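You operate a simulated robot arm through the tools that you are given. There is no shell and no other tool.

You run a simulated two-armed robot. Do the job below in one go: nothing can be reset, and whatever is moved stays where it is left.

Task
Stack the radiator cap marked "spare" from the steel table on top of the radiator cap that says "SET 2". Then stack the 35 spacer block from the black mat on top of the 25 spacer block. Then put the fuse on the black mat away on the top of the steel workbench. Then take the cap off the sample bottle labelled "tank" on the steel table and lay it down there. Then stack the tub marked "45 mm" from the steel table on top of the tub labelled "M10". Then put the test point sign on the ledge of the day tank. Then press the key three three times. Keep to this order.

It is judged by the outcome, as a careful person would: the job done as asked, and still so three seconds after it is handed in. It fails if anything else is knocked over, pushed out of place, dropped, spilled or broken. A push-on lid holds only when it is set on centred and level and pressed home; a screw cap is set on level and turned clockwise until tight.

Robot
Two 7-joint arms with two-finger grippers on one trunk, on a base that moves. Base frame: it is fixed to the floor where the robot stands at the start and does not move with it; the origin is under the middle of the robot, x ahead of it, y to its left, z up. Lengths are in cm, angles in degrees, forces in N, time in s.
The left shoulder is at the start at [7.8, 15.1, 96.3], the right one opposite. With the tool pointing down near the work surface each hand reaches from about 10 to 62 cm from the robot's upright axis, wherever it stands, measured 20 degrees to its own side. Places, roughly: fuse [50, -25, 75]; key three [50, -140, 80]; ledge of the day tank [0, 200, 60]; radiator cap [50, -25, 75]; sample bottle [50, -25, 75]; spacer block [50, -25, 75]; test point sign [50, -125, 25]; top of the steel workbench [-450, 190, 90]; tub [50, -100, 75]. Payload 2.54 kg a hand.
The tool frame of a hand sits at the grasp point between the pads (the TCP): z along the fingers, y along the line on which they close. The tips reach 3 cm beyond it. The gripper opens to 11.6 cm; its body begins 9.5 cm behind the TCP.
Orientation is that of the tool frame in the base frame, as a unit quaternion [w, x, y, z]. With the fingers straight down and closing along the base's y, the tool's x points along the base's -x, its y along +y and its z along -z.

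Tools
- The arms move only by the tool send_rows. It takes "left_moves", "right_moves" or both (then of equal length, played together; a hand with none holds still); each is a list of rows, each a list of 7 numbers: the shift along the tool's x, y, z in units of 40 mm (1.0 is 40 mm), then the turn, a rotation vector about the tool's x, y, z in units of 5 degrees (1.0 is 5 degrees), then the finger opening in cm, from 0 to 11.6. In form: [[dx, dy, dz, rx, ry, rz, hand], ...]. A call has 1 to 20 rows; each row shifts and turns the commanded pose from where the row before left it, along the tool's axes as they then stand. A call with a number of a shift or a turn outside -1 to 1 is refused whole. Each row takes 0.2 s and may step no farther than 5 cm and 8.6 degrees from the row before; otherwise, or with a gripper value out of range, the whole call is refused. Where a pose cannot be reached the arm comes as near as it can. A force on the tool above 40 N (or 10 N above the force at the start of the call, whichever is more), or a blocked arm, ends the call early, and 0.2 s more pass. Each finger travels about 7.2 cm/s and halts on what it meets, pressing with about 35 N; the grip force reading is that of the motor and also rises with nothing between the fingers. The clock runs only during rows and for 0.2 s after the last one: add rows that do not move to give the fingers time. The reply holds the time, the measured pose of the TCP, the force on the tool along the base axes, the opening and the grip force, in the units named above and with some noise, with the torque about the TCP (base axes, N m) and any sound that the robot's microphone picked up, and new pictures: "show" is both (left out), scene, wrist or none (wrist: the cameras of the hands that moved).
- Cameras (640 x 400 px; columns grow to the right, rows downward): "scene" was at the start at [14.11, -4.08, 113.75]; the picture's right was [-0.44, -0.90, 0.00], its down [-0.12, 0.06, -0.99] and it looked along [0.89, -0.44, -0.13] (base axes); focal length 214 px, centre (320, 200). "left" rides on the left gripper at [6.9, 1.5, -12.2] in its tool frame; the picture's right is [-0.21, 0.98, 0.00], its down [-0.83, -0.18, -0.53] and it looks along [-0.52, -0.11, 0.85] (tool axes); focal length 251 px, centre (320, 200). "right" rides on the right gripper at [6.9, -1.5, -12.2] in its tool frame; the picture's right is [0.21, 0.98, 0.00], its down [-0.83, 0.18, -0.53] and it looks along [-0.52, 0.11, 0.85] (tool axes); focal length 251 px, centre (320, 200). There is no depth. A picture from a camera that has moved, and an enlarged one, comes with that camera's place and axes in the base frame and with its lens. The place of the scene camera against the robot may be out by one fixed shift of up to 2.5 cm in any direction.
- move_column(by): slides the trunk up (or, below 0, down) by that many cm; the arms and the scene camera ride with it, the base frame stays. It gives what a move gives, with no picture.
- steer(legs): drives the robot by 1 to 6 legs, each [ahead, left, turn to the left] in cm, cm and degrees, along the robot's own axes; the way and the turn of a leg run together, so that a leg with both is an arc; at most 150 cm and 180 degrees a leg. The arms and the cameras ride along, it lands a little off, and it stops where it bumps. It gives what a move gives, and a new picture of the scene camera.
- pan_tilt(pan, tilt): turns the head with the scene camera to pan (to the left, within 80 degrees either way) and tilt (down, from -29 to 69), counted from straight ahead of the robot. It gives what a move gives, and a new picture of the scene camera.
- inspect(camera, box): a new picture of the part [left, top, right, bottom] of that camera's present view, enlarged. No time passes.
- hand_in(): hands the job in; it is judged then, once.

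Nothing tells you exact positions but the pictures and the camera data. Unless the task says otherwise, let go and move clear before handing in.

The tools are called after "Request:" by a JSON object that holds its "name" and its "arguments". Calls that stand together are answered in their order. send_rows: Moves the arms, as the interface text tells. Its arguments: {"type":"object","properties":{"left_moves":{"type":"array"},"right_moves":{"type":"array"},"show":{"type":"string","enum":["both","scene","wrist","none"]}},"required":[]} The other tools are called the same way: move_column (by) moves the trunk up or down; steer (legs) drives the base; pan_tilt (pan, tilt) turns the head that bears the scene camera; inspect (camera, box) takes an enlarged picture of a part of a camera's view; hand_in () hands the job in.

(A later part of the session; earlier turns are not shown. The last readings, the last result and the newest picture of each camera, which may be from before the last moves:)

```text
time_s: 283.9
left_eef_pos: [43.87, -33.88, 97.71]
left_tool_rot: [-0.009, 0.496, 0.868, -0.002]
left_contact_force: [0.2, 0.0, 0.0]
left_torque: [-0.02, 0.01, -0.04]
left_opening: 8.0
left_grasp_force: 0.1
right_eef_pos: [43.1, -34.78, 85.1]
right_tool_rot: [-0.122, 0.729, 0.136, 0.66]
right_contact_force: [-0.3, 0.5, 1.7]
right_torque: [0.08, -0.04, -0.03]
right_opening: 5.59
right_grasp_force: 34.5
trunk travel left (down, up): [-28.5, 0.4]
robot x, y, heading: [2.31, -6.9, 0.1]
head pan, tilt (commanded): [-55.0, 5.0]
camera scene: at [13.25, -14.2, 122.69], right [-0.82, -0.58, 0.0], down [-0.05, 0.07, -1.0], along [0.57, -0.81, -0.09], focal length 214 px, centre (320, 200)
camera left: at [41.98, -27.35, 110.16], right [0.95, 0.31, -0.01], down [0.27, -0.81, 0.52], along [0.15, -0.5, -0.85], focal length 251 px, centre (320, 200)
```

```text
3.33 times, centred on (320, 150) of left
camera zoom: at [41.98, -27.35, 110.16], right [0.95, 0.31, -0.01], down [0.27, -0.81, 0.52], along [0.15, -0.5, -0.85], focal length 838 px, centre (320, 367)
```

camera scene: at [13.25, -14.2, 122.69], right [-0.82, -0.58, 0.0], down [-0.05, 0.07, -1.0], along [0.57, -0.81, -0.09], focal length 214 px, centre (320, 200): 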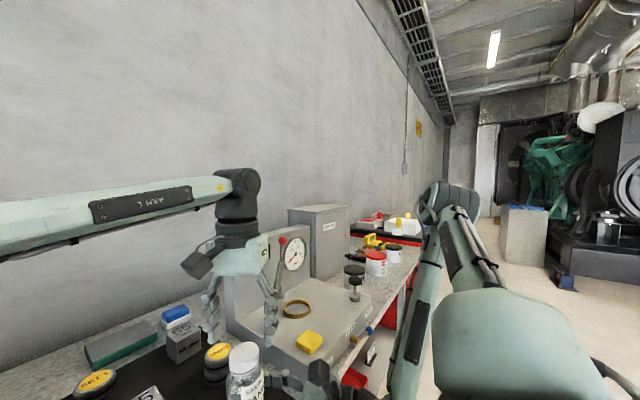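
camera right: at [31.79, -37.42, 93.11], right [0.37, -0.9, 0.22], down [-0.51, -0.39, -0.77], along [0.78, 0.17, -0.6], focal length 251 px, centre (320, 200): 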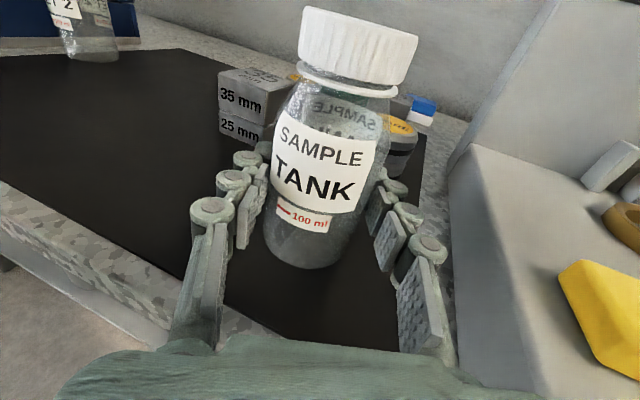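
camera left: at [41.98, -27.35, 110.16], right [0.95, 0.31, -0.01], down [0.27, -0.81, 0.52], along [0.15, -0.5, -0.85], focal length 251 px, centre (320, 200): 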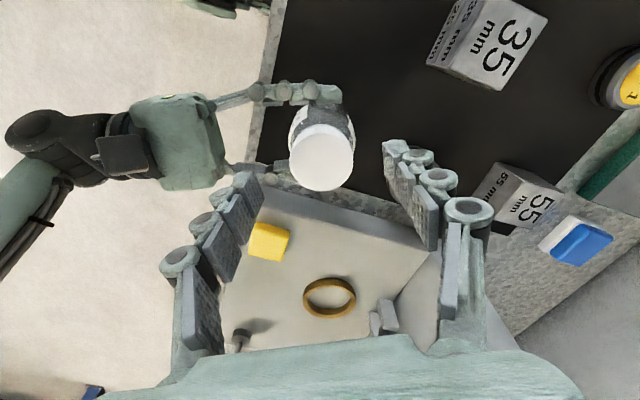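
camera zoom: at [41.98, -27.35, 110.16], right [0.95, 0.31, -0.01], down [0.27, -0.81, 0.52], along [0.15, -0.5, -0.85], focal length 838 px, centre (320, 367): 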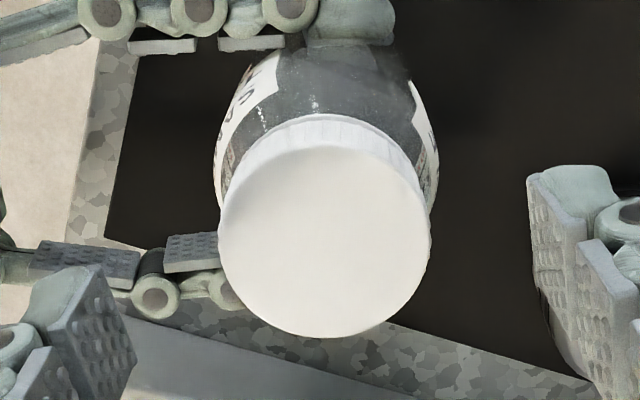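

Request:
{"name": "send_rows", "arguments": {"left_moves": [[-0.05, 0, 0.4, 0, 0, 0, 7.5], [-0.07, 0, 0.4, 0, 0, 0, 7.5], [-0.07, -0.01, 0.25, 0, 0, 0, 7.5], [0, 0, 0, 0, 0, 0, 7.5]], "show": "wrist"}}

Request:
{"name": "inspect", "arguments": {"camera": "left", "box": [240, 110, 400, 230]}}

```text
time_s: 284.9
left_eef_pos: [44.25, -34.42, 93.66]
left_tool_rot: [-0.008, 0.496, 0.868, -0.002]
left_contact_force: [-0.3, 0.2, 0.3]
left_torque: [-0.05, 0.0, 0.02]
left_opening: 7.52
left_grasp_force: 0.0
left hand out of reach, approached as far as the arm can: row 3
right_eef_pos: [43.22, -34.81, 85.0]
right_tool_rot: [-0.122, 0.729, 0.136, 0.66]
right_contact_force: [-0.4, 0.7, 0.5]
right_torque: [-0.01, -0.01, -0.01]
right_opening: 5.6
right_grasp_force: 34.9
trunk travel left (down, up): [-28.5, 0.4]
robot x, y, heading: [2.43, -6.51, -0.2]
head pan, tilt (commanded): [-55.0, 5.0]
camera left: at [42.32, -27.77, 106.04], right [0.95, 0.31, -0.01], down [0.27, -0.81, 0.53], along [0.15, -0.5, -0.85], focal length 251 px, centre (320, 200)
```

left: 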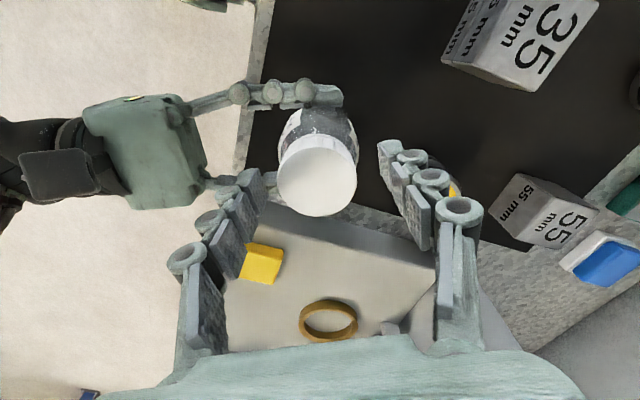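

```text
3.33 times, centred on (320, 170) of left
camera zoom: at [42.32, -27.77, 106.04], right [0.95, 0.31, -0.01], down [0.27, -0.81, 0.53], along [0.15, -0.5, -0.85], focal length 838 px, centre (320, 300)
```

zoom: 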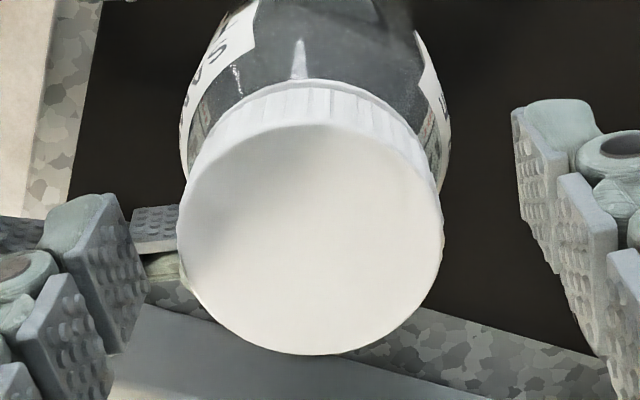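

Request:
{"name": "send_rows", "arguments": {"left_moves": [[-0.03, -0.04, 0.15, 0, 0, 0, 7.0], [0, 0, 0.12, 0, 0, 0, 7.0], [0, 0, 0, 0, 0, 0, 5.5], [0, 0, 0, 0, 0, 0, 4.0], [0, 0, 0, 0, 0, 0, 4.0]], "show": "wrist"}}

```text
time_s: 286.1
left_eef_pos: [44.55, -34.38, 92.64]
left_tool_rot: [-0.008, 0.498, 0.867, -0.003]
left_contact_force: [-12.4, -9.7, 8.4]
left_torque: [-0.42, 0.52, 0.01]
left_opening: 5.18
left_grasp_force: 8.5
left hand out of reach, approached as far as the arm can: row 1
right_eef_pos: [43.24, -34.86, 85.16]
right_tool_rot: [-0.121, 0.729, 0.136, 0.66]
right_contact_force: [13.9, 7.4, -5.4]
right_torque: [-0.3, 0.52, 0.02]
right_opening: 5.58
right_grasp_force: 34.7
trunk travel left (down, up): [-28.5, 0.4]
robot x, y, heading: [2.33, -6.59, 0.1]
head pan, tilt (commanded): [-55.0, 5.0]
camera left: at [42.55, -27.7, 105.09], right [0.95, 0.31, -0.02], down [0.27, -0.81, 0.53], along [0.15, -0.5, -0.85], focal length 251 px, centre (320, 200)
```

left: 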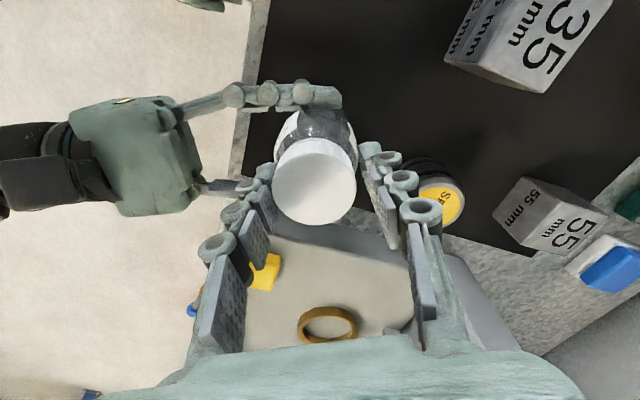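

Request:
{"name": "send_rows", "arguments": {"left_moves": [[0, 0, 0, 0, 0, 0, 4.0], [0, 0, 0, 0, 0, 0, 4.0]], "show": "none"}}

Request:
{"name": "inspect", "arguments": {"camera": "left", "box": [200, 60, 440, 240]}}

Request:
{"name": "inspect", "arguments": {"camera": "right", "box": [120, 0, 520, 280]}}

```text
time_s: 286.7
left_eef_pos: [44.5, -34.2, 92.53]
left_tool_rot: [-0.009, 0.496, 0.868, -0.002]
left_contact_force: [-15.0, -10.5, 10.1]
left_torque: [-0.48, 0.63, 0.06]
left_opening: 5.38
left_grasp_force: 10.0
right_eef_pos: [43.22, -34.72, 85.07]
right_tool_rot: [-0.121, 0.729, 0.136, 0.66]
right_contact_force: [16.3, 10.5, -6.4]
right_torque: [-0.34, 0.51, -0.02]
right_opening: 5.59
right_grasp_force: 34.7
trunk travel left (down, up): [-28.5, 0.4]
robot x, y, heading: [1.8, -6.74, 0.1]
head pan, tilt (commanded): [-55.0, 5.0]
```

```text
2.22 times, centred on (320, 150) of left
camera zoom: at [42.62, -27.66, 105.09], right [0.95, 0.31, -0.02], down [0.27, -0.81, 0.53], along [0.15, -0.5, -0.85], focal length 559 px, centre (320, 311)
```

zoom: 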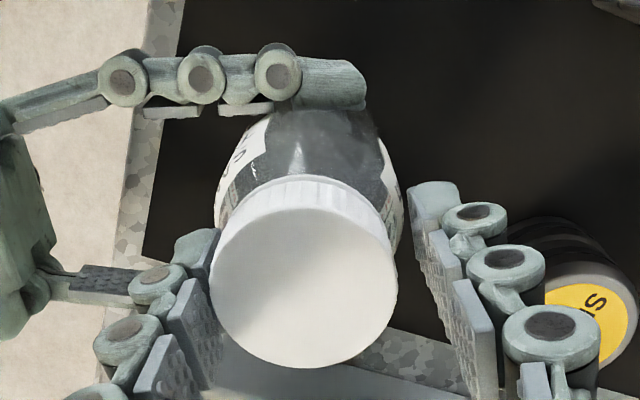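

```text
1.43 times, centred on (320, 140) of right
camera zoom: at [31.8, -37.41, 93.11], right [0.37, -0.9, 0.22], down [-0.51, -0.39, -0.77], along [0.78, 0.17, -0.6], focal length 359 px, centre (320, 286)
```

zoom: 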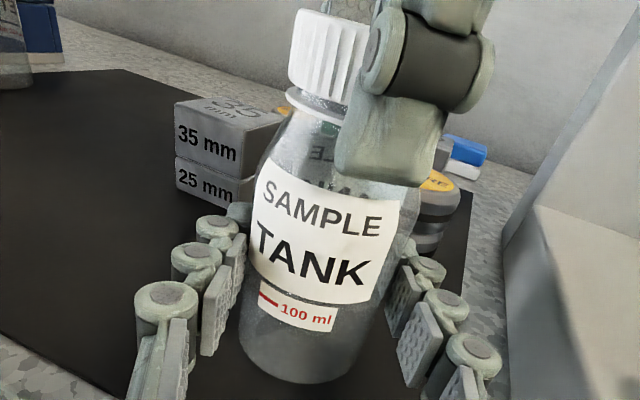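

The cap sits 4 mm off-centre between the left fingers. I'll open slightly, shift, and close again.

Request:
{"name": "send_rows", "arguments": {"left_moves": [[0, 0, 0, 0, 0, 0, 6.5], [0, -0.13, 0, 0, 0, 0, 6.5], [0, 0, 0, 0, 0, 0, 6.5], [0, 0, 0, 0, 0, 0, 5.2], [0, 0, 0, 0, 0, 0, 4.0], [0, 0, 0, 0, 0, 0, 4.0]], "show": "none"}}

Request:
{"name": "inspect", "arguments": {"camera": "left", "box": [200, 60, 440, 240]}}

```text
time_s: 288.1
left_eef_pos: [44.16, -34.47, 92.8]
left_tool_rot: [-0.009, 0.497, 0.868, -0.004]
left_contact_force: [-12.0, -6.1, 6.3]
left_torque: [-0.31, 0.48, -0.05]
left_opening: 4.57
left_grasp_force: 35.1
right_eef_pos: [43.21, -34.86, 85.06]
right_tool_rot: [-0.122, 0.728, 0.137, 0.66]
right_contact_force: [11.9, 5.2, -2.6]
right_torque: [-0.18, 0.48, 0.06]
right_opening: 5.61
right_grasp_force: 34.7
trunk travel left (down, up): [-28.5, 0.4]
robot x, y, heading: [1.94, -6.74, 0.2]
head pan, tilt (commanded): [-55.0, 5.0]
```

```text
2.22 times, centred on (320, 150) of left
camera zoom: at [42.36, -27.87, 105.2], right [0.95, 0.31, -0.02], down [0.27, -0.81, 0.53], along [0.15, -0.51, -0.85], focal length 559 px, centre (320, 311)
```

zoom: 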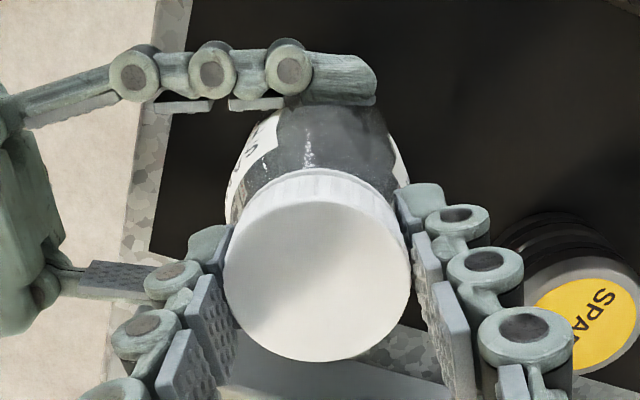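

Both hands have hold now. Turning the cap counter-clockwise.

Request:
{"name": "send_rows", "arguments": {"left_moves": [[0, 0, 0, 0, 0, -0.8, 4.0], [0, 0, 0, 0, 0, -0.8, 4.0], [0, 0, 0, 0, 0, -0.8, 4.0], [0, 0, 0, 0, 0, -0.8, 4.0], [0, 0, 0, 0, 0, 0, 4.0]], "show": "wrist"}}

Request:
{"name": "inspect", "arguments": {"camera": "right", "box": [120, 0, 520, 280]}}

```text
time_s: 289.3
left_eef_pos: [44.25, -34.37, 92.85]
left_tool_rot: [-0.008, 0.369, 0.929, -0.002]
left_contact_force: [-5.1, -3.4, 30.4]
left_torque: [-0.1, 0.17, 0.04]
left_opening: 4.53
left_grasp_force: 35.1
right_eef_pos: [43.1, -34.84, 85.04]
right_tool_rot: [-0.12, 0.73, 0.135, 0.659]
right_contact_force: [9.7, 1.9, -11.4]
right_torque: [-0.14, -0.08, -0.12]
right_opening: 5.58
right_grasp_force: 35.0
trunk travel left (down, up): [-28.5, 0.4]
robot x, y, heading: [2.14, -6.73, 0.3]
head pan, tilt (commanded): [-55.0, 5.0]
camera left: at [40.5, -28.65, 105.2], right [0.83, 0.56, -0.01], down [0.48, -0.7, 0.53], along [0.29, -0.44, -0.85], focal length 251 px, centre (320, 200)
```

left: 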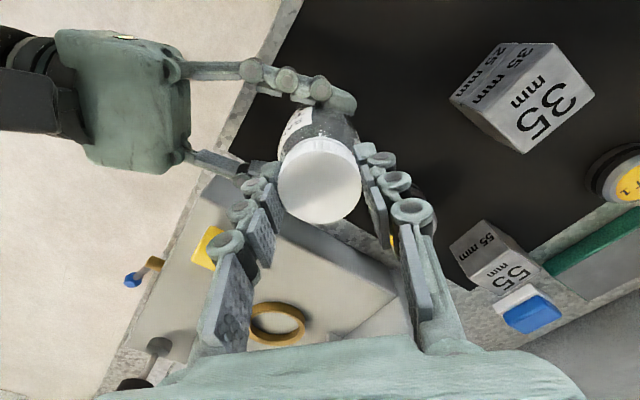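

```text
1.43 times, centred on (320, 140) of right
camera zoom: at [31.75, -37.41, 93.12], right [0.37, -0.9, 0.22], down [-0.51, -0.39, -0.77], along [0.78, 0.17, -0.6], focal length 359 px, centre (320, 286)
```

zoom: 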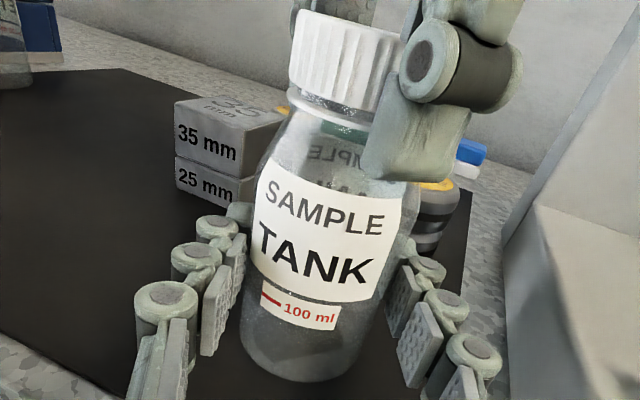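

The bottle stays still and the cap is turning relative to it. I'll continue, letting the hand rise with the thread.

Request:
{"name": "send_rows", "arguments": {"left_moves": [[0, 0, -0.08, 0, 0, 0, 4.0], [0, 0, 0, 0, 0, -0.8, 4.0], [0, 0, -0.02, 0, 0, -0.8, 4.0], [0, 0, -0.02, 0, 0, -0.8, 4.0], [0, 0, -0.02, 0, 0, -0.8, 4.0], [0, 0, 0, 0, 0, 0, 4.0]], "show": "none"}}

```text
time_s: 290.7
left_eef_pos: [44.21, -34.26, 93.06]
left_tool_rot: [-0.009, 0.237, 0.971, 0.002]
left_contact_force: [-1.9, -5.5, -1.9]
left_torque: [-0.17, -0.01, -0.21]
left_opening: 4.39
left_grasp_force: 34.7
right_eef_pos: [43.27, -34.66, 85.23]
right_tool_rot: [-0.123, 0.728, 0.137, 0.66]
right_contact_force: [1.0, 5.0, 0.4]
right_torque: [-0.24, 0.06, 0.27]
right_opening: 5.58
right_grasp_force: 35.8
trunk travel left (down, up): [-28.5, 0.4]
robot x, y, heading: [2.03, -6.95, 0.1]
head pan, tilt (commanded): [-55.0, 5.0]
```

Request:
{"name": "send_rows", "arguments": {"left_moves": [[0, 0, -0.01, 0, 0, -0.9, 4.0], [0, 0, -0.01, 0, 0, -0.9, 4.0], [0, 0, -0.01, 0, 0, -0.9, 4.0], [0, 0, -0.01, 0, 0, -0.9, 4.0], [0, 0, -0.01, 0, 0, -0.9, 4.0], [0, 0, -0.01, 0, 0, -0.9, 4.0], [0, 0, -0.01, 0, 0, -0.9, 4.0], [0, 0, -0.01, 0, 0, -0.9, 4.0], [0, 0, 0, 0, 0, 0, 4.0]], "show": "wrist"}}

Request:
{"name": "inspect", "arguments": {"camera": "right", "box": [120, 0, 520, 280]}}

```text
time_s: 292.7
left_eef_pos: [44.25, -34.36, 93.54]
left_tool_rot: [-0.008, -0.075, 0.997, 0.004]
left_contact_force: [-4.0, -4.8, -15.8]
left_torque: [-0.43, 0.19, -0.02]
left_opening: 4.27
left_grasp_force: 35.4
right_eef_pos: [43.29, -34.7, 85.1]
right_tool_rot: [-0.122, 0.728, 0.136, 0.661]
right_contact_force: [2.8, 5.2, 15.4]
right_torque: [0.04, -0.08, 0.02]
right_opening: 5.58
right_grasp_force: 35.4
trunk travel left (down, up): [-28.5, 0.4]
robot x, y, heading: [2.01, -6.8, -0.1]
head pan, tilt (commanded): [-55.0, 5.0]
camera left: at [37.43, -34.03, 105.91], right [0.07, 1.0, 0.01], down [0.85, -0.06, 0.52], along [0.52, -0.03, -0.85], focal length 251 px, centre (320, 200)
```

left: 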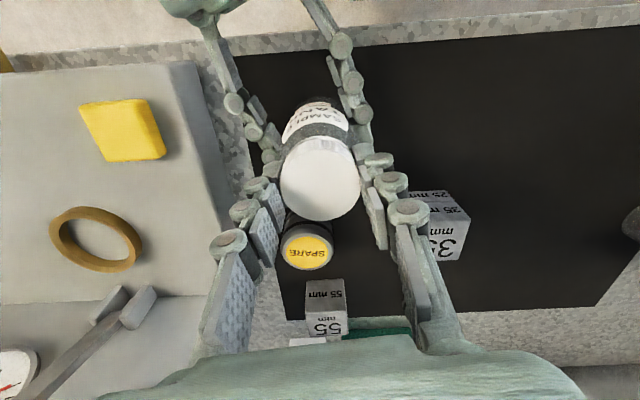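

```text
1.43 times, centred on (320, 140) of right
camera zoom: at [31.81, -37.4, 93.15], right [0.37, -0.9, 0.22], down [-0.5, -0.39, -0.77], along [0.78, 0.18, -0.6], focal length 359 px, centre (320, 286)
```

zoom: 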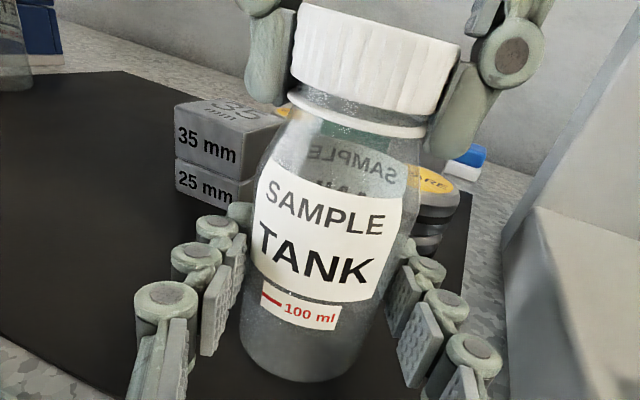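

The cap is visibly rising. Continuing to turn with a gentler rise.

Request:
{"name": "send_rows", "arguments": {"left_moves": [[0, 0, 0.03, 0, 0, -0.9, 4.0], [0, 0, 0, 0, 0, -0.9, 4.0], [0, 0, 0, 0, 0, -0.9, 4.0], [0, 0, 0, 0, 0, -0.9, 4.0], [0, 0, 0, 0, 0, -0.9, 4.0], [0, 0, 0, 0, 0, -0.9, 4.0], [0, 0, 0, 0, 0, -0.9, 4.0], [0, 0, 0, 0, 0, -0.9, 4.0], [0, 0, 0, 0, 0, 0, 4.0]], "show": "none"}}

Request:
{"name": "inspect", "arguments": {"camera": "right", "box": [120, 0, 520, 280]}}

```text
time_s: 294.7
left_eef_pos: [44.33, -34.43, 93.31]
left_tool_rot: [-0.006, -0.378, 0.926, 0.005]
left_contact_force: [-8.2, -8.0, 3.9]
left_torque: [-0.74, 0.15, -0.03]
left_opening: 4.26
left_grasp_force: 35.1
right_eef_pos: [43.27, -34.74, 84.98]
right_tool_rot: [-0.121, 0.729, 0.136, 0.66]
right_contact_force: [10.8, 8.1, 3.3]
right_torque: [0.09, 0.27, 0.01]
right_opening: 5.59
right_grasp_force: 34.9
trunk travel left (down, up): [-28.5, 0.4]
robot x, y, heading: [2.13, -6.92, 0.1]
head pan, tilt (commanded): [-55.0, 5.0]
```

```text
1.43 times, centred on (320, 140) of right
camera zoom: at [31.79, -37.41, 93.11], right [0.37, -0.9, 0.22], down [-0.51, -0.39, -0.77], along [0.78, 0.17, -0.6], focal length 359 px, centre (320, 286)
```

zoom: 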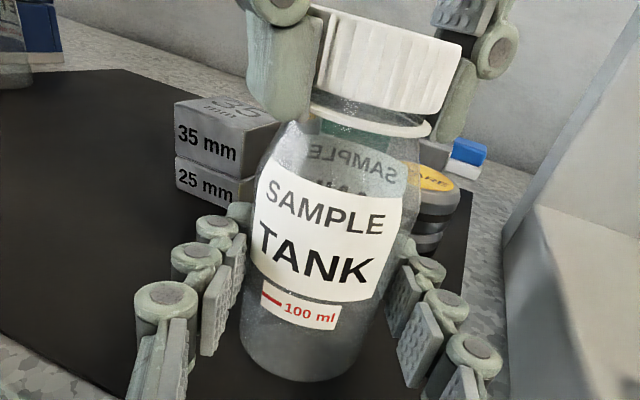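

Request:
{"name": "send_rows", "arguments": {"left_moves": [[0, 0, -0.01, 0, 0, -0.9, 4.0], [0, 0, -0.01, 0, 0, -0.9, 4.0], [0, 0, -0.01, 0, 0, -0.9, 4.0], [0, 0, -0.01, 0, 0, -0.9, 4.0], [0, 0, -0.01, 0, 0, -0.9, 4.0], [0, 0, -0.01, 0, 0, -0.9, 4.0], [0, 0, -0.01, 0, 0, -0.9, 4.0], [0, 0, -0.01, 0, 0, -0.9, 4.0], [0, 0, 0, 0, 0, 0, 4.0]], "show": "none"}}

Request:
{"name": "inspect", "arguments": {"camera": "right", "box": [120, 0, 520, 280]}}

```text
time_s: 296.7
left_eef_pos: [44.44, -34.32, 93.74]
left_tool_rot: [-0.004, -0.646, 0.763, 0.008]
left_contact_force: [-12.9, -8.5, -24.3]
left_torque: [-0.75, 0.58, 0.01]
left_opening: 4.24
left_grasp_force: 35.0
left hand out of reach, approached as far as the arm can: row 6
right_eef_pos: [43.32, -34.64, 85.24]
right_tool_rot: [-0.122, 0.727, 0.137, 0.662]
right_contact_force: [11.9, 7.7, 22.9]
right_torque: [0.15, 0.22, 0.03]
right_opening: 5.63
right_grasp_force: 34.8
trunk travel left (down, up): [-28.5, 0.4]
robot x, y, heading: [2.14, -6.1, 0.3]
head pan, tilt (commanded): [-55.0, 5.0]
```

```text
1.43 times, centred on (320, 140) of right
camera zoom: at [31.83, -37.4, 93.2], right [0.37, -0.9, 0.22], down [-0.5, -0.39, -0.77], along [0.78, 0.18, -0.6], focal length 359 px, centre (320, 286)
```

zoom: 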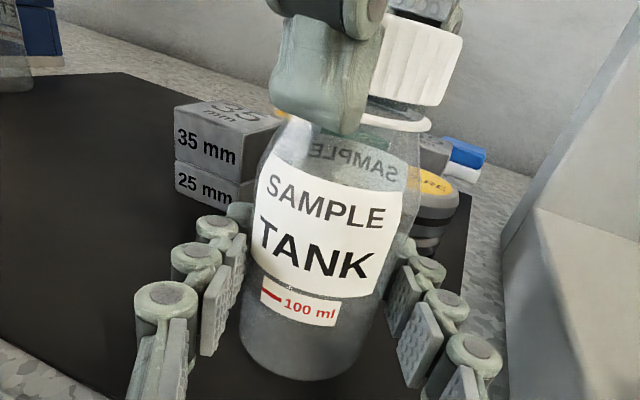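

The cap has turned 140°. I'll release it, rotate the hand back and take a second stroke.

Request:
{"name": "send_rows", "arguments": {"left_moves": [[0, 0, 0.06, 0, 0, 0, 4.0], [0, 0, 0, 0, 0, 0, 4.0], [0, 0, 0, 0, 0, 0, 5.5], [0, 0, 0, 0, 0, 0, 7.0], [0, 0, 0, 0, 0, 0, 7.0]], "show": "wrist"}}

```text
time_s: 297.9
left_eef_pos: [44.56, -34.37, 93.57]
left_tool_rot: [-0.004, -0.646, 0.764, 0.006]
left_contact_force: [-0.1, 0.1, 0.5]
left_torque: [0.01, -0.01, 0.01]
left_opening: 6.98
left_grasp_force: 0.1
right_eef_pos: [43.16, -34.8, 84.96]
right_tool_rot: [-0.12, 0.73, 0.135, 0.659]
right_contact_force: [2.7, -1.7, 7.5]
right_torque: [0.04, -0.3, -0.07]
right_opening: 5.6
right_grasp_force: 34.7
trunk travel left (down, up): [-28.5, 0.4]
robot x, y, heading: [2.31, -6.7, -0.1]
head pan, tilt (commanded): [-55.0, 5.0]
camera left: at [42.16, -40.97, 105.88], right [-0.93, 0.37, 0.02], down [0.32, 0.78, 0.53], along [0.19, 0.5, -0.85], focal length 251 px, centre (320, 200)
```

left: 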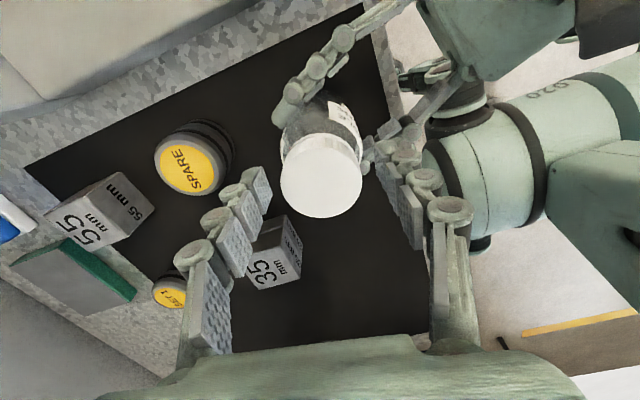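

Request:
{"name": "send_rows", "arguments": {"left_moves": [[0, 0, 0, 0, 0, 1, 7.5], [0, 0, 0, 0, 0, 1, 7.5], [0, 0, 0, 0, 0, 1, 7.5], [0, 0, 0, 0, 0, 1, 7.5], [0, 0, 0, 0, 0, 1, 7.5], [0, 0, 0, 0, 0, 1, 7.5], [0, 0, 0, 0, 0, 1, 7.5], [0, 0, 0, 0, 0, 1, 7.5], [0, 0, 0, 0, 0, 1, 7.5], [0, 0, 0, 0, 0, 1, 7.5], [0, 0, 0, 0, 0, 1, 7.5], [0, 0, 0, 0, 0, 1, 7.5], [0, 0, 0, 0, 0, 1, 7.5], [0, 0, 0, 0, 0, 1, 7.5]], "show": "none"}}

Request:
{"name": "send_rows", "arguments": {"left_moves": [[0, 0, 0, 0, 0, 1, 7.5], [0, 0, 0, 0, 0, 1, 7.5], [0, 0, 0, 0, 0, 1, 7.5], [0, 0, 0, 0, 0, 1, 7.5], [0, 0, 0, 0, 0, 1, 7.5], [0, 0, 0, 0, 0, 1, 7.5], [0, 0, 0, 0, 0, 1, 7.5], [0, 0, 0, 0, 0, 1, 7.5], [0, 0, 0, 0, 0, 1, 7.5], [0, 0, 0, 0, 0, 1, 7.5], [0, 0, 0, 0, 0, 1, 7.5], [0, 0, 0, 0, 0, 1, 7.5], [0, 0, 0, 0, 0, 1, 7.5], [0, 0, 0, 0, 0, 1, 7.5], [0, 0, 0, 0, 0, 0, 7.5]], "show": "wrist"}}

Request:
{"name": "inspect", "arguments": {"camera": "left", "box": [200, 60, 440, 240]}}

```text
time_s: 300.9
left_eef_pos: [44.48, -34.28, 93.42]
left_tool_rot: [-0.007, -0.091, 0.996, 0.004]
left_contact_force: [-0.9, -0.8, 0.0]
left_torque: [0.0, 0.0, -0.01]
left_opening: 7.49
left_grasp_force: 0.0
right_eef_pos: [43.24, -34.79, 84.97]
right_tool_rot: [-0.121, 0.729, 0.136, 0.66]
right_contact_force: [0.2, -0.9, 0.0]
right_torque: [0.03, -0.01, 0.02]
right_opening: 5.57
right_grasp_force: 35.3
trunk travel left (down, up): [-28.5, 0.4]
robot x, y, heading: [2.31, -6.78, -0.1]
head pan, tilt (commanded): [-55.0, 5.0]
```

```text
time_s: 304.1
left_eef_pos: [44.47, -34.33, 93.5]
left_tool_rot: [-0.008, 0.497, 0.868, -0.001]
left_contact_force: [0.3, 0.0, -0.1]
left_torque: [-0.02, 0.02, -0.02]
left_opening: 7.5
left_grasp_force: 0.1
right_eef_pos: [43.11, -34.79, 85.13]
right_tool_rot: [-0.122, 0.729, 0.136, 0.66]
right_contact_force: [0.4, -0.2, -0.7]
right_torque: [-0.01, -0.05, -0.03]
right_opening: 5.6
right_grasp_force: 35.0
trunk travel left (down, up): [-28.5, 0.4]
robot x, y, heading: [2.04, -6.54, 0.1]
head pan, tilt (commanded): [-55.0, 5.0]
camera left: at [42.6, -27.67, 105.93], right [0.95, 0.31, -0.01], down [0.27, -0.81, 0.52], along [0.15, -0.5, -0.85], focal length 251 px, centre (320, 200)
```

left: 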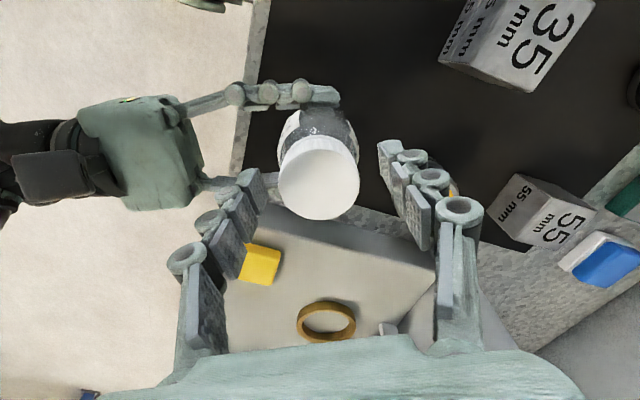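

```text
2.22 times, centred on (320, 150) of left
camera zoom: at [42.6, -27.67, 105.93], right [0.95, 0.31, -0.01], down [0.27, -0.81, 0.52], along [0.15, -0.5, -0.85], focal length 559 px, centre (320, 311)
```

zoom: 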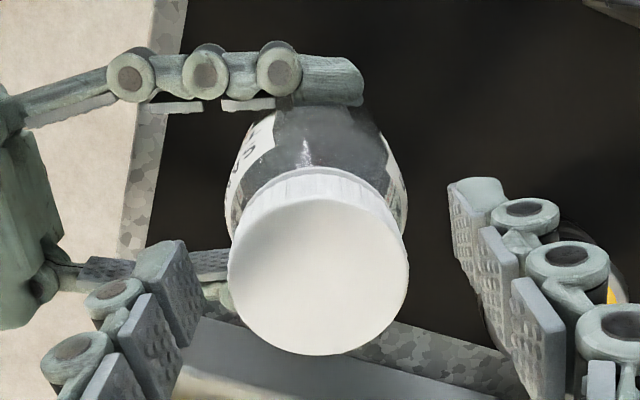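

Realigned. Gripping again for a second counter-clockwise stroke.

Request:
{"name": "send_rows", "arguments": {"left_moves": [[0, 0, 0.08, 0, 0, 0, 6.0], [0, 0, 0, 0, 0, 0, 4.0], [0, 0, 0, 0, 0, 0, 4.0], [0, 0, 0, 0, 0, 0, 4.0]], "show": "none"}}

Request:
{"name": "send_rows", "arguments": {"left_moves": [[0, 0, 0, 0, 0, -0.9, 4.0], [0, 0, -0.005, 0, 0, -0.9, 4.0], [0, 0, -0.005, 0, 0, -0.9, 4.0], [0, 0, -0.005, 0, 0, -0.9, 4.0], [0, 0, -0.005, 0, 0, -0.9, 4.0], [0, 0, -0.005, 0, 0, -0.9, 4.0], [0, 0, -0.005, 0, 0, -0.9, 4.0], [0, 0, -0.005, 0, 0, -0.9, 4.0], [0, 0, 0, 0, 0, 0, 4.0]], "show": "none"}}

Request:
{"name": "inspect", "arguments": {"camera": "right", "box": [120, 0, 520, 280]}}

```text
time_s: 305.1
left_eef_pos: [44.44, -34.34, 93.2]
left_tool_rot: [-0.009, 0.497, 0.868, -0.003]
left_contact_force: [-6.6, -3.5, 2.6]
left_torque: [-0.26, 0.49, -0.06]
left_opening: 4.41
left_grasp_force: 34.9
right_eef_pos: [43.24, -34.76, 85.11]
right_tool_rot: [-0.122, 0.729, 0.137, 0.66]
right_contact_force: [5.9, 3.6, -3.7]
right_torque: [-0.05, 0.06, 0.09]
right_opening: 5.59
right_grasp_force: 34.9
trunk travel left (down, up): [-28.5, 0.4]
robot x, y, heading: [2.68, -6.62, 0.0]
head pan, tilt (commanded): [-55.0, 5.0]
```

```text
time_s: 307.1
left_eef_pos: [44.45, -34.24, 93.3]
left_tool_rot: [-0.01, 0.203, 0.979, 0.0]
left_contact_force: [-18.9, -4.1, 10.7]
left_torque: [-0.4, 0.89, -0.16]
left_opening: 4.33
left_grasp_force: 35.2
right_eef_pos: [43.27, -34.85, 85.03]
right_tool_rot: [-0.121, 0.729, 0.136, 0.66]
right_contact_force: [18.9, 3.1, -10.5]
right_torque: [0.05, 0.75, 0.13]
right_opening: 5.57
right_grasp_force: 34.8
trunk travel left (down, up): [-28.5, 0.4]
robot x, y, heading: [2.17, -7.21, 0.1]
head pan, tilt (commanded): [-55.0, 5.0]
```

```text
1.43 times, centred on (320, 140) of right
camera zoom: at [31.82, -37.43, 93.1], right [0.37, -0.9, 0.22], down [-0.51, -0.39, -0.77], along [0.78, 0.17, -0.6], focal length 359 px, centre (320, 286)
```

zoom: 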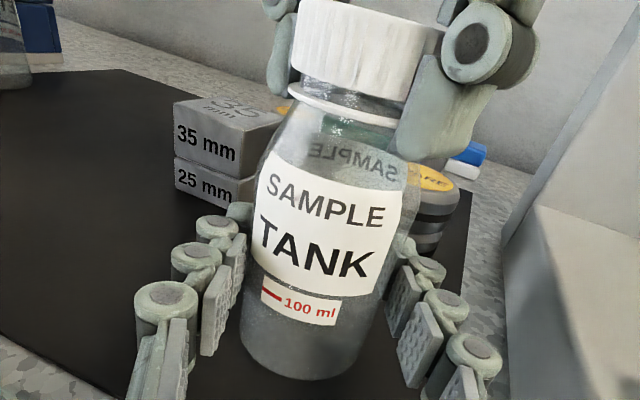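

Request:
{"name": "send_rows", "arguments": {"left_moves": [[0.05, -0.02, -0.03, 0, 0, -0.9, 4.0], [0, 0, -0.005, 0, 0, -0.9, 4.0], [0, 0, -0.005, 0, 0, -0.9, 4.0], [0, 0, -0.005, 0, 0, -0.9, 4.0], [0, 0, -0.005, 0, 0, -0.9, 4.0], [0, 0, -0.005, 0, 0, -0.9, 4.0], [0, 0, -0.005, 0, 0, -0.9, 4.0], [0, 0, -0.005, 0, 0, -0.9, 4.0], [0, 0, -0.005, 0, 0, -0.9, 4.0], [0, 0, -0.005, 0, 0, -0.9, 4.0], [0, 0, 0, 0, 0, 0, 4.0]], "show": "none"}}

Request:
{"name": "inspect", "arguments": {"camera": "right", "box": [120, 0, 520, 280]}}

```text
time_s: 309.5
left_eef_pos: [44.35, -34.27, 93.51]
left_tool_rot: [-0.007, -0.188, 0.982, 0.005]
left_contact_force: [10.9, -8.1, -13.2]
left_torque: [-0.42, -0.34, 0.06]
left_opening: 4.25
left_grasp_force: 35.6
right_eef_pos: [43.29, -34.73, 85.03]
right_tool_rot: [-0.122, 0.728, 0.136, 0.66]
right_contact_force: [-10.6, 8.2, 12.8]
right_torque: [-0.15, -0.84, 0.11]
right_opening: 5.6
right_grasp_force: 34.9
trunk travel left (down, up): [-28.5, 0.4]
robot x, y, heading: [2.5, -6.67, 0.1]
head pan, tilt (commanded): [-55.0, 5.0]
```

```text
1.43 times, centred on (320, 140) of right
camera zoom: at [31.79, -37.4, 93.13], right [0.37, -0.9, 0.22], down [-0.5, -0.39, -0.77], along [0.78, 0.18, -0.6], focal length 359 px, centre (320, 286)
```

zoom: 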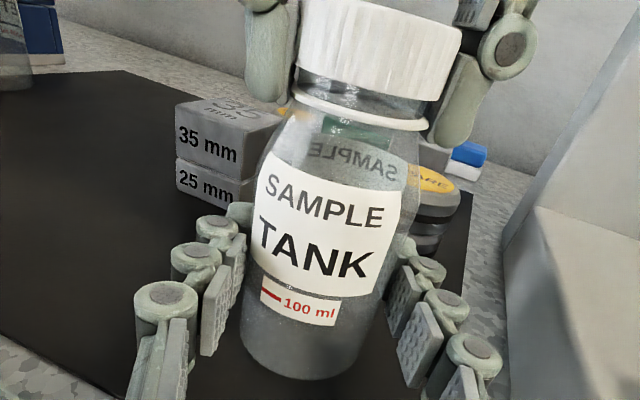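

Request:
{"name": "send_rows", "arguments": {"left_moves": [[0.02, 0.02, 0, 0, 0, -0.9, 4.0], [0, 0, 0, 0, 0, -0.9, 4.0], [0, 0, 0, 0, 0, -0.9, 4.0], [0, 0, 0, 0, 0, -0.9, 4.0], [0, 0, -0.005, 0, 0, -0.9, 4.0], [0, 0, -0.005, 0, 0, -0.9, 4.0], [0, 0, -0.005, 0, 0, -0.9, 4.0], [0, 0, -0.005, 0, 0, -0.9, 4.0], [0, 0, -0.005, 0, 0, -0.9, 4.0], [0, 0, -0.005, 0, 0, -0.9, 4.0], [0, 0, -0.005, 0, 0, -0.9, 4.0], [0, 0, -0.005, 0, 0, -0.9, 4.0], [0, 0, 0, 0, 0, 0, 4.0]], "show": "none"}}

Request:
{"name": "inspect", "arguments": {"camera": "right", "box": [120, 0, 520, 280]}}

```text
time_s: 312.3
left_eef_pos: [44.2, -34.39, 93.93]
left_tool_rot: [-0.005, -0.614, 0.79, 0.009]
left_contact_force: [10.8, -8.8, -20.0]
left_torque: [-0.45, -0.23, -0.03]
left_opening: 4.25
left_grasp_force: 35.1
right_eef_pos: [43.11, -34.64, 85.19]
right_tool_rot: [-0.122, 0.728, 0.137, 0.661]
right_contact_force: [-10.2, 8.0, 19.3]
right_torque: [-0.24, -0.8, 0.14]
right_opening: 5.62
right_grasp_force: 34.9
trunk travel left (down, up): [-28.5, 0.4]
robot x, y, heading: [1.92, -6.31, -0.1]
head pan, tilt (commanded): [-55.0, 5.0]
```

```text
1.43 times, centred on (320, 140) of right
camera zoom: at [31.79, -37.38, 93.16], right [0.37, -0.9, 0.22], down [-0.5, -0.39, -0.77], along [0.78, 0.18, -0.6], focal length 359 px, centre (320, 286)
```

zoom: 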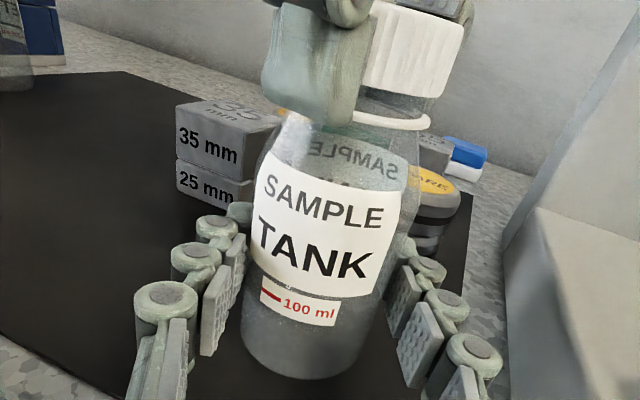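

Still threaded after ~275°. One more release-and-return for a third stroke.

Request:
{"name": "send_rows", "arguments": {"left_moves": [[0, 0, 0.06, 0, 0, 0, 4.0], [0, 0, 0, 0, 0, 0, 5.5], [0, 0, 0, 0, 0, 0, 7.5], [0, 0, 0, 0, 0, 1, 7.5], [0, 0, 0, 0, 0, 1, 7.5], [0, 0, 0, 0, 0, 1, 7.5], [0, 0, 0, 0, 0, 1, 7.5], [0, 0, 0, 0, 0, 1, 7.5], [0, 0, 0, 0, 0, 1, 7.5], [0, 0, 0, 0, 0, 1, 7.5], [0, 0, 0, 0, 0, 1, 7.5], [0, 0, 0, 0, 0, 1, 7.5], [0, 0, 0, 0, 0, 1, 7.5], [0, 0, 0, 0, 0, 1, 7.5], [0, 0, 0, 0, 0, 1, 7.5], [0, 0, 0, 0, 0, 1, 7.5], [0, 0, 0, 0, 0, 1, 7.5], [0, 0, 0, 0, 0, 1, 7.5]], "show": "none"}}

Request:
{"name": "send_rows", "arguments": {"left_moves": [[0, 0, 0, 0, 0, 1, 7.5], [0, 0, 0, 0, 0, 1, 7.5], [0, 0, 0, 0, 0, 1, 7.5], [0, 0, 0, 0, 0, 1, 7.5], [0, 0, 0, 0, 0, 1, 7.5], [0, 0, 0, 0, 0, 1, 7.5], [0, 0, 0, 0, 0, 1, 7.5], [0, 0, 0, 0, 0, 1, 7.5], [0, 0, 0, 0, 0, 1, 7.5], [0, 0, 0, 0, 0, 1, 7.5], [0, 0, 0, 0, 0, 1, 7.5], [0, 0, 0, 0, 0, 0, 7.5]], "show": "none"}}

Request:
{"name": "inspect", "arguments": {"camera": "left", "box": [200, 60, 440, 240]}}

```text
time_s: 316.1
left_eef_pos: [44.25, -34.19, 93.59]
left_tool_rot: [-0.009, -0.003, 1.0, 0.004]
left_contact_force: [-0.3, 0.3, -0.6]
left_torque: [0.0, 0.02, 0.01]
left_opening: 7.51
left_grasp_force: 0.1
right_eef_pos: [43.19, -34.84, 85.08]
right_tool_rot: [-0.122, 0.729, 0.137, 0.66]
right_contact_force: [0.3, 1.3, -1.0]
right_torque: [0.0, 0.01, -0.01]
right_opening: 5.59
right_grasp_force: 34.5
trunk travel left (down, up): [-28.5, 0.4]
robot x, y, heading: [2.22, -6.57, 0.1]
head pan, tilt (commanded): [-55.0, 5.0]
```

```text
time_s: 318.7
left_eef_pos: [44.31, -34.23, 93.47]
left_tool_rot: [-0.008, 0.458, 0.889, -0.001]
left_contact_force: [0.6, -0.3, 0.7]
left_torque: [-0.03, -0.01, 0.0]
left_opening: 7.53
left_grasp_force: 0.0
right_eef_pos: [43.24, -34.74, 85.09]
right_tool_rot: [-0.122, 0.729, 0.137, 0.66]
right_contact_force: [0.4, -0.3, -0.4]
right_torque: [0.01, -0.01, 0.0]
right_opening: 5.6
right_grasp_force: 35.2
trunk travel left (down, up): [-28.5, 0.4]
robot x, y, heading: [2.09, -6.66, -0.0]
head pan, tilt (commanded): [-55.0, 5.0]
```

```text
2.22 times, centred on (320, 150) of left
camera zoom: at [41.8, -27.93, 105.93], right [0.92, 0.39, -0.01], down [0.34, -0.78, 0.52], along [0.19, -0.49, -0.85], focal length 559 px, centre (320, 311)
```

zoom: 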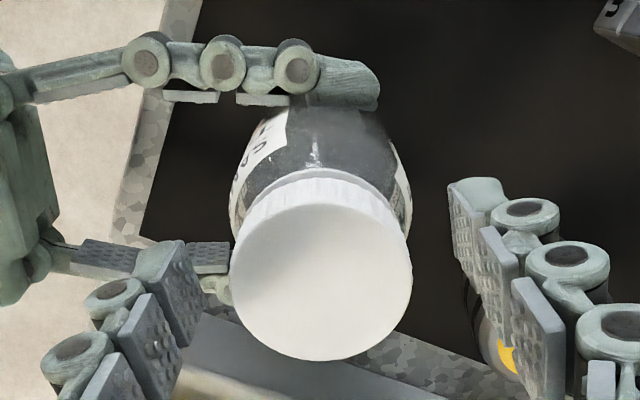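

Request:
{"name": "send_rows", "arguments": {"left_moves": [[-0.03, 0, 0, 0, 0, 0, 6.0], [0, 0, 0, 0, 0, 0, 4.0], [0, 0, 0, 0, 0, 0, 4.0], [0, 0, 0, 0, 0, 0, 4.0], [0, 0, 0, 0, 0, -0.9, 4.0], [0, 0, -0.005, 0, 0, -0.9, 4.0], [0, 0, -0.005, 0, 0, -0.9, 4.0], [0, 0, -0.005, 0, 0, -0.9, 4.0], [0, 0, -0.005, 0, 0, -0.9, 4.0], [0, 0, -0.005, 0, 0, -0.9, 4.0], [0, 0, -0.005, 0, 0, -0.9, 4.0], [0, 0, -0.005, 0, 0, -0.9, 4.0], [0, 0, -0.005, 0, 0, -0.9, 4.0], [0, 0, -0.005, 0, 0, -0.9, 4.0], [0, 0, 0, 0, 0, 0, 4.0]], "show": "none"}}

Request:
{"name": "inspect", "arguments": {"camera": "right", "box": [120, 0, 520, 280]}}

```text
time_s: 321.9
left_eef_pos: [44.36, -34.29, 93.74]
left_tool_rot: [-0.008, 0.082, 0.997, 0.003]
left_contact_force: [-1.3, -2.8, 1.2]
left_torque: [-0.09, 0.05, 0.01]
left_opening: 4.25
left_grasp_force: 34.9
right_eef_pos: [43.24, -34.75, 85.08]
right_tool_rot: [-0.121, 0.728, 0.136, 0.661]
right_contact_force: [1.8, 2.0, -1.2]
right_torque: [-0.11, 0.08, 0.01]
right_opening: 5.58
right_grasp_force: 35.3
trunk travel left (down, up): [-28.5, 0.4]
robot x, y, heading: [1.89, -6.57, -0.1]
head pan, tilt (commanded): [-55.0, 5.0]
```

```text
1.43 times, centred on (320, 140) of right
camera zoom: at [31.81, -37.43, 93.1], right [0.37, -0.9, 0.22], down [-0.51, -0.39, -0.77], along [0.78, 0.17, -0.6], focal length 359 px, centre (320, 286)
```

zoom: 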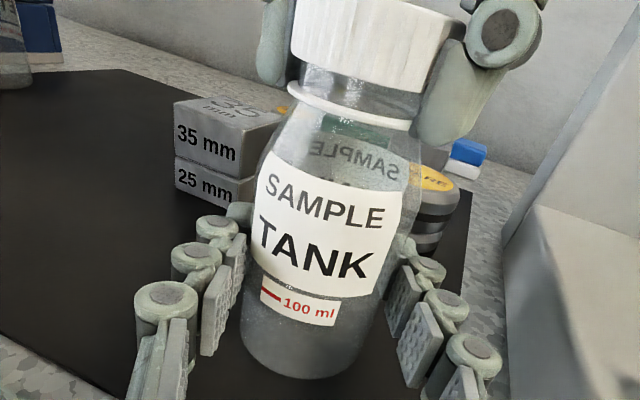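

Forces have dropped, so it's nearly free. A bit more turning, then a lift test.

Request:
{"name": "send_rows", "arguments": {"left_moves": [[0, 0, -0.005, 0, 0, -0.9, 4.0], [0, 0, -0.005, 0, 0, -0.9, 4.0], [0, 0, -0.005, 0, 0, -0.9, 4.0], [0, 0, -0.005, 0, 0, -0.9, 4.0], [0, 0, -0.005, 0, 0, -0.9, 4.0], [0, 0, -0.005, 0, 0, -0.9, 4.0], [0, 0, -0.005, 0, 0, -0.9, 4.0], [0, 0, -0.005, 0, 0, -0.9, 4.0], [0, 0, -0.005, 0, 0, -0.9, 4.0], [0, 0, -0.005, 0, 0, -0.9, 4.0], [0, 0, 0, 0, 0, 0, 4.0]], "show": "none"}}

Request:
{"name": "send_rows", "arguments": {"left_moves": [[0, 0, -0.1, 0, 0, 0, 4.0], [0, 0, -0.1, 0, 0, 0, 4.0], [0, 0, 0, 0, 0, 0, 4.0]], "show": "none"}}

Request:
{"name": "inspect", "arguments": {"camera": "right", "box": [120, 0, 520, 280]}}

```text
time_s: 324.3
left_eef_pos: [44.3, -34.24, 93.9]
left_tool_rot: [-0.007, -0.306, 0.952, 0.005]
left_contact_force: [2.7, 0.4, -1.2]
left_torque: [-0.03, -0.03, 0.02]
left_opening: 4.22
left_grasp_force: 35.3
right_eef_pos: [43.26, -34.86, 84.98]
right_tool_rot: [-0.122, 0.729, 0.136, 0.66]
right_contact_force: [-2.3, 0.0, -0.6]
right_torque: [0.06, -0.25, 0.0]
right_opening: 5.59
right_grasp_force: 35.1
trunk travel left (down, up): [-28.5, 0.4]
robot x, y, heading: [2.04, -7.02, 0.2]
head pan, tilt (commanded): [-55.0, 5.0]
```

```text
time_s: 325.1
left_eef_pos: [44.17, -34.4, 94.83]
left_tool_rot: [-0.006, -0.305, 0.952, 0.004]
left_contact_force: [1.2, -1.5, -0.2]
left_torque: [-0.03, -0.03, -0.03]
left_opening: 4.22
left_grasp_force: 35.0
right_eef_pos: [43.38, -34.72, 85.11]
right_tool_rot: [-0.122, 0.729, 0.136, 0.66]
right_contact_force: [-0.4, 2.3, -0.5]
right_torque: [-0.14, -0.03, 0.03]
right_opening: 5.58
right_grasp_force: 34.5
trunk travel left (down, up): [-28.5, 0.4]
robot x, y, heading: [2.22, -6.63, 0.5]
head pan, tilt (commanded): [-55.0, 5.0]
```

```text
1.43 times, centred on (320, 140) of right
camera zoom: at [31.81, -37.42, 93.09], right [0.37, -0.9, 0.22], down [-0.51, -0.39, -0.77], along [0.78, 0.17, -0.6], focal length 359 px, centre (320, 286)
```

zoom: 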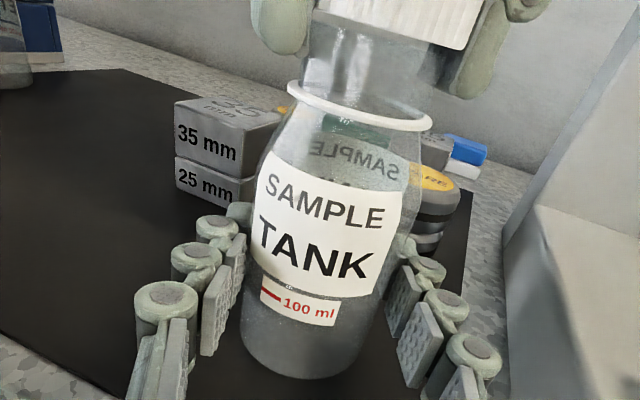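

The cap is off. I'll lift it clear and carry it to the free part of the mat on the left.

Request:
{"name": "send_rows", "arguments": {"left_moves": [[0, 0, -0.6, 0, 0, 0, 4.0], [0, 0, -0.7, 0, 0, 0, 4.0], [-0.4, 0.6, 0, 0, 0, 0, 4.0], [-0.46, 0.63, 0, 0, 0, 0, 4.0], [-0.46, 0.63, 0, 0, 0, 0, 4.0], [-0.46, 0.63, 0, 0, 0, 0, 4.0], [-0.46, 0.63, 0, 0, 0, 0, 4.0], [0, 0, 0.5, 0, 0, 0, 4.0], [0, 0, 0.6, 0, 0, 0, 4.0]], "show": "both"}}

```text
time_s: 327.1
left_eef_pos: [45.51, -18.27, 94.17]
left_tool_rot: [-0.007, -0.305, 0.952, 0.006]
left_contact_force: [0.1, -0.2, 0.7]
left_torque: [0.01, 0.04, -0.01]
left_opening: 4.2
left_grasp_force: 34.8
left hand out of reach, approached as far as the arm can: row 1, 2
right_eef_pos: [43.27, -34.75, 85.17]
right_tool_rot: [-0.122, 0.728, 0.136, 0.66]
right_contact_force: [0.2, -0.3, 0.6]
right_torque: [-0.01, 0.0, 0.02]
right_opening: 5.6
right_grasp_force: 35.3
trunk travel left (down, up): [-28.5, 0.4]
robot x, y, heading: [2.18, -6.77, 0.1]
head pan, tilt (commanded): [-55.0, 5.0]
camera scene: at [13.28, -14.2, 122.69], right [-0.82, -0.58, 0.0], down [-0.05, 0.07, -1.0], along [0.57, -0.81, -0.09], focal length 214 px, centre (320, 200)
camera left: at [39.27, -21.15, 106.59], right [-0.39, 0.92, 0.01], down [0.79, 0.33, 0.52], along [0.48, 0.22, -0.85], focal length 251 px, centre (320, 200)
```

scene: 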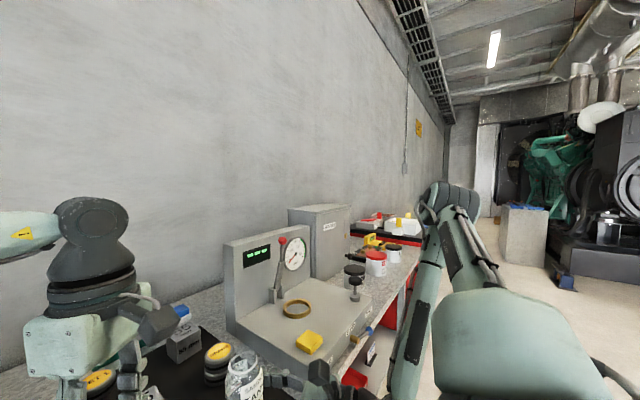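
left: 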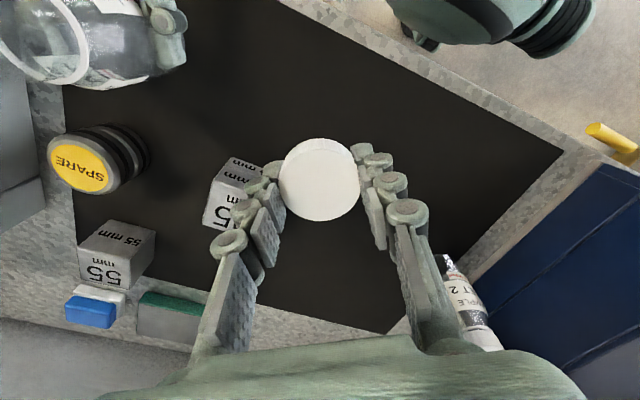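

Request:
{"name": "send_rows", "arguments": {"left_moves": [[0, 0.9, 0, 0, 0, 0, 4.0], [0, 0, 0.6, 0, 0, 0, 4.0], [0, 0, 0.6, 0, 0, 0, 4.0], [0, 0, 0.6, 0, 0, 0, 4.0], [0, 0, 0.5, 0, 0, 0, 4.0], [0, 0, 0, 0, 0, 0, 4.0]], "show": "both"}}

```text
time_s: 328.5
left_eef_pos: [43.1, -15.35, 84.95]
left_tool_rot: [-0.008, -0.305, 0.952, 0.005]
left_contact_force: [0.0, 0.1, 0.5]
left_torque: [0.0, -0.02, -0.02]
left_opening: 4.2
left_grasp_force: 34.9
right_eef_pos: [43.31, -34.84, 85.05]
right_tool_rot: [-0.122, 0.729, 0.136, 0.66]
right_contact_force: [0.5, -0.1, -0.9]
right_torque: [0.03, 0.01, 0.02]
right_opening: 5.58
right_grasp_force: 34.8
trunk travel left (down, up): [-28.5, 0.4]
robot x, y, heading: [2.54, -6.75, 0.4]
head pan, tilt (commanded): [-55.0, 5.0]
camera scene: at [13.26, -14.2, 122.69], right [-0.82, -0.58, 0.0], down [-0.05, 0.07, -1.0], along [0.57, -0.81, -0.09], focal length 214 px, centre (320, 200)
camera left: at [36.87, -18.23, 97.43], right [-0.39, 0.92, 0.01], down [0.79, 0.33, 0.52], along [0.48, 0.21, -0.85], focal length 251 px, centre (320, 200)
```

scene: 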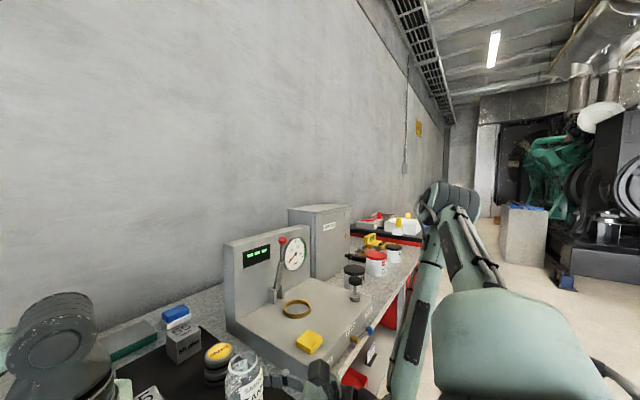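
left: 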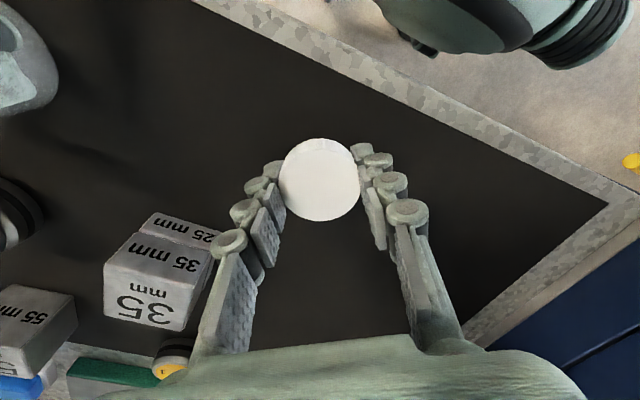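

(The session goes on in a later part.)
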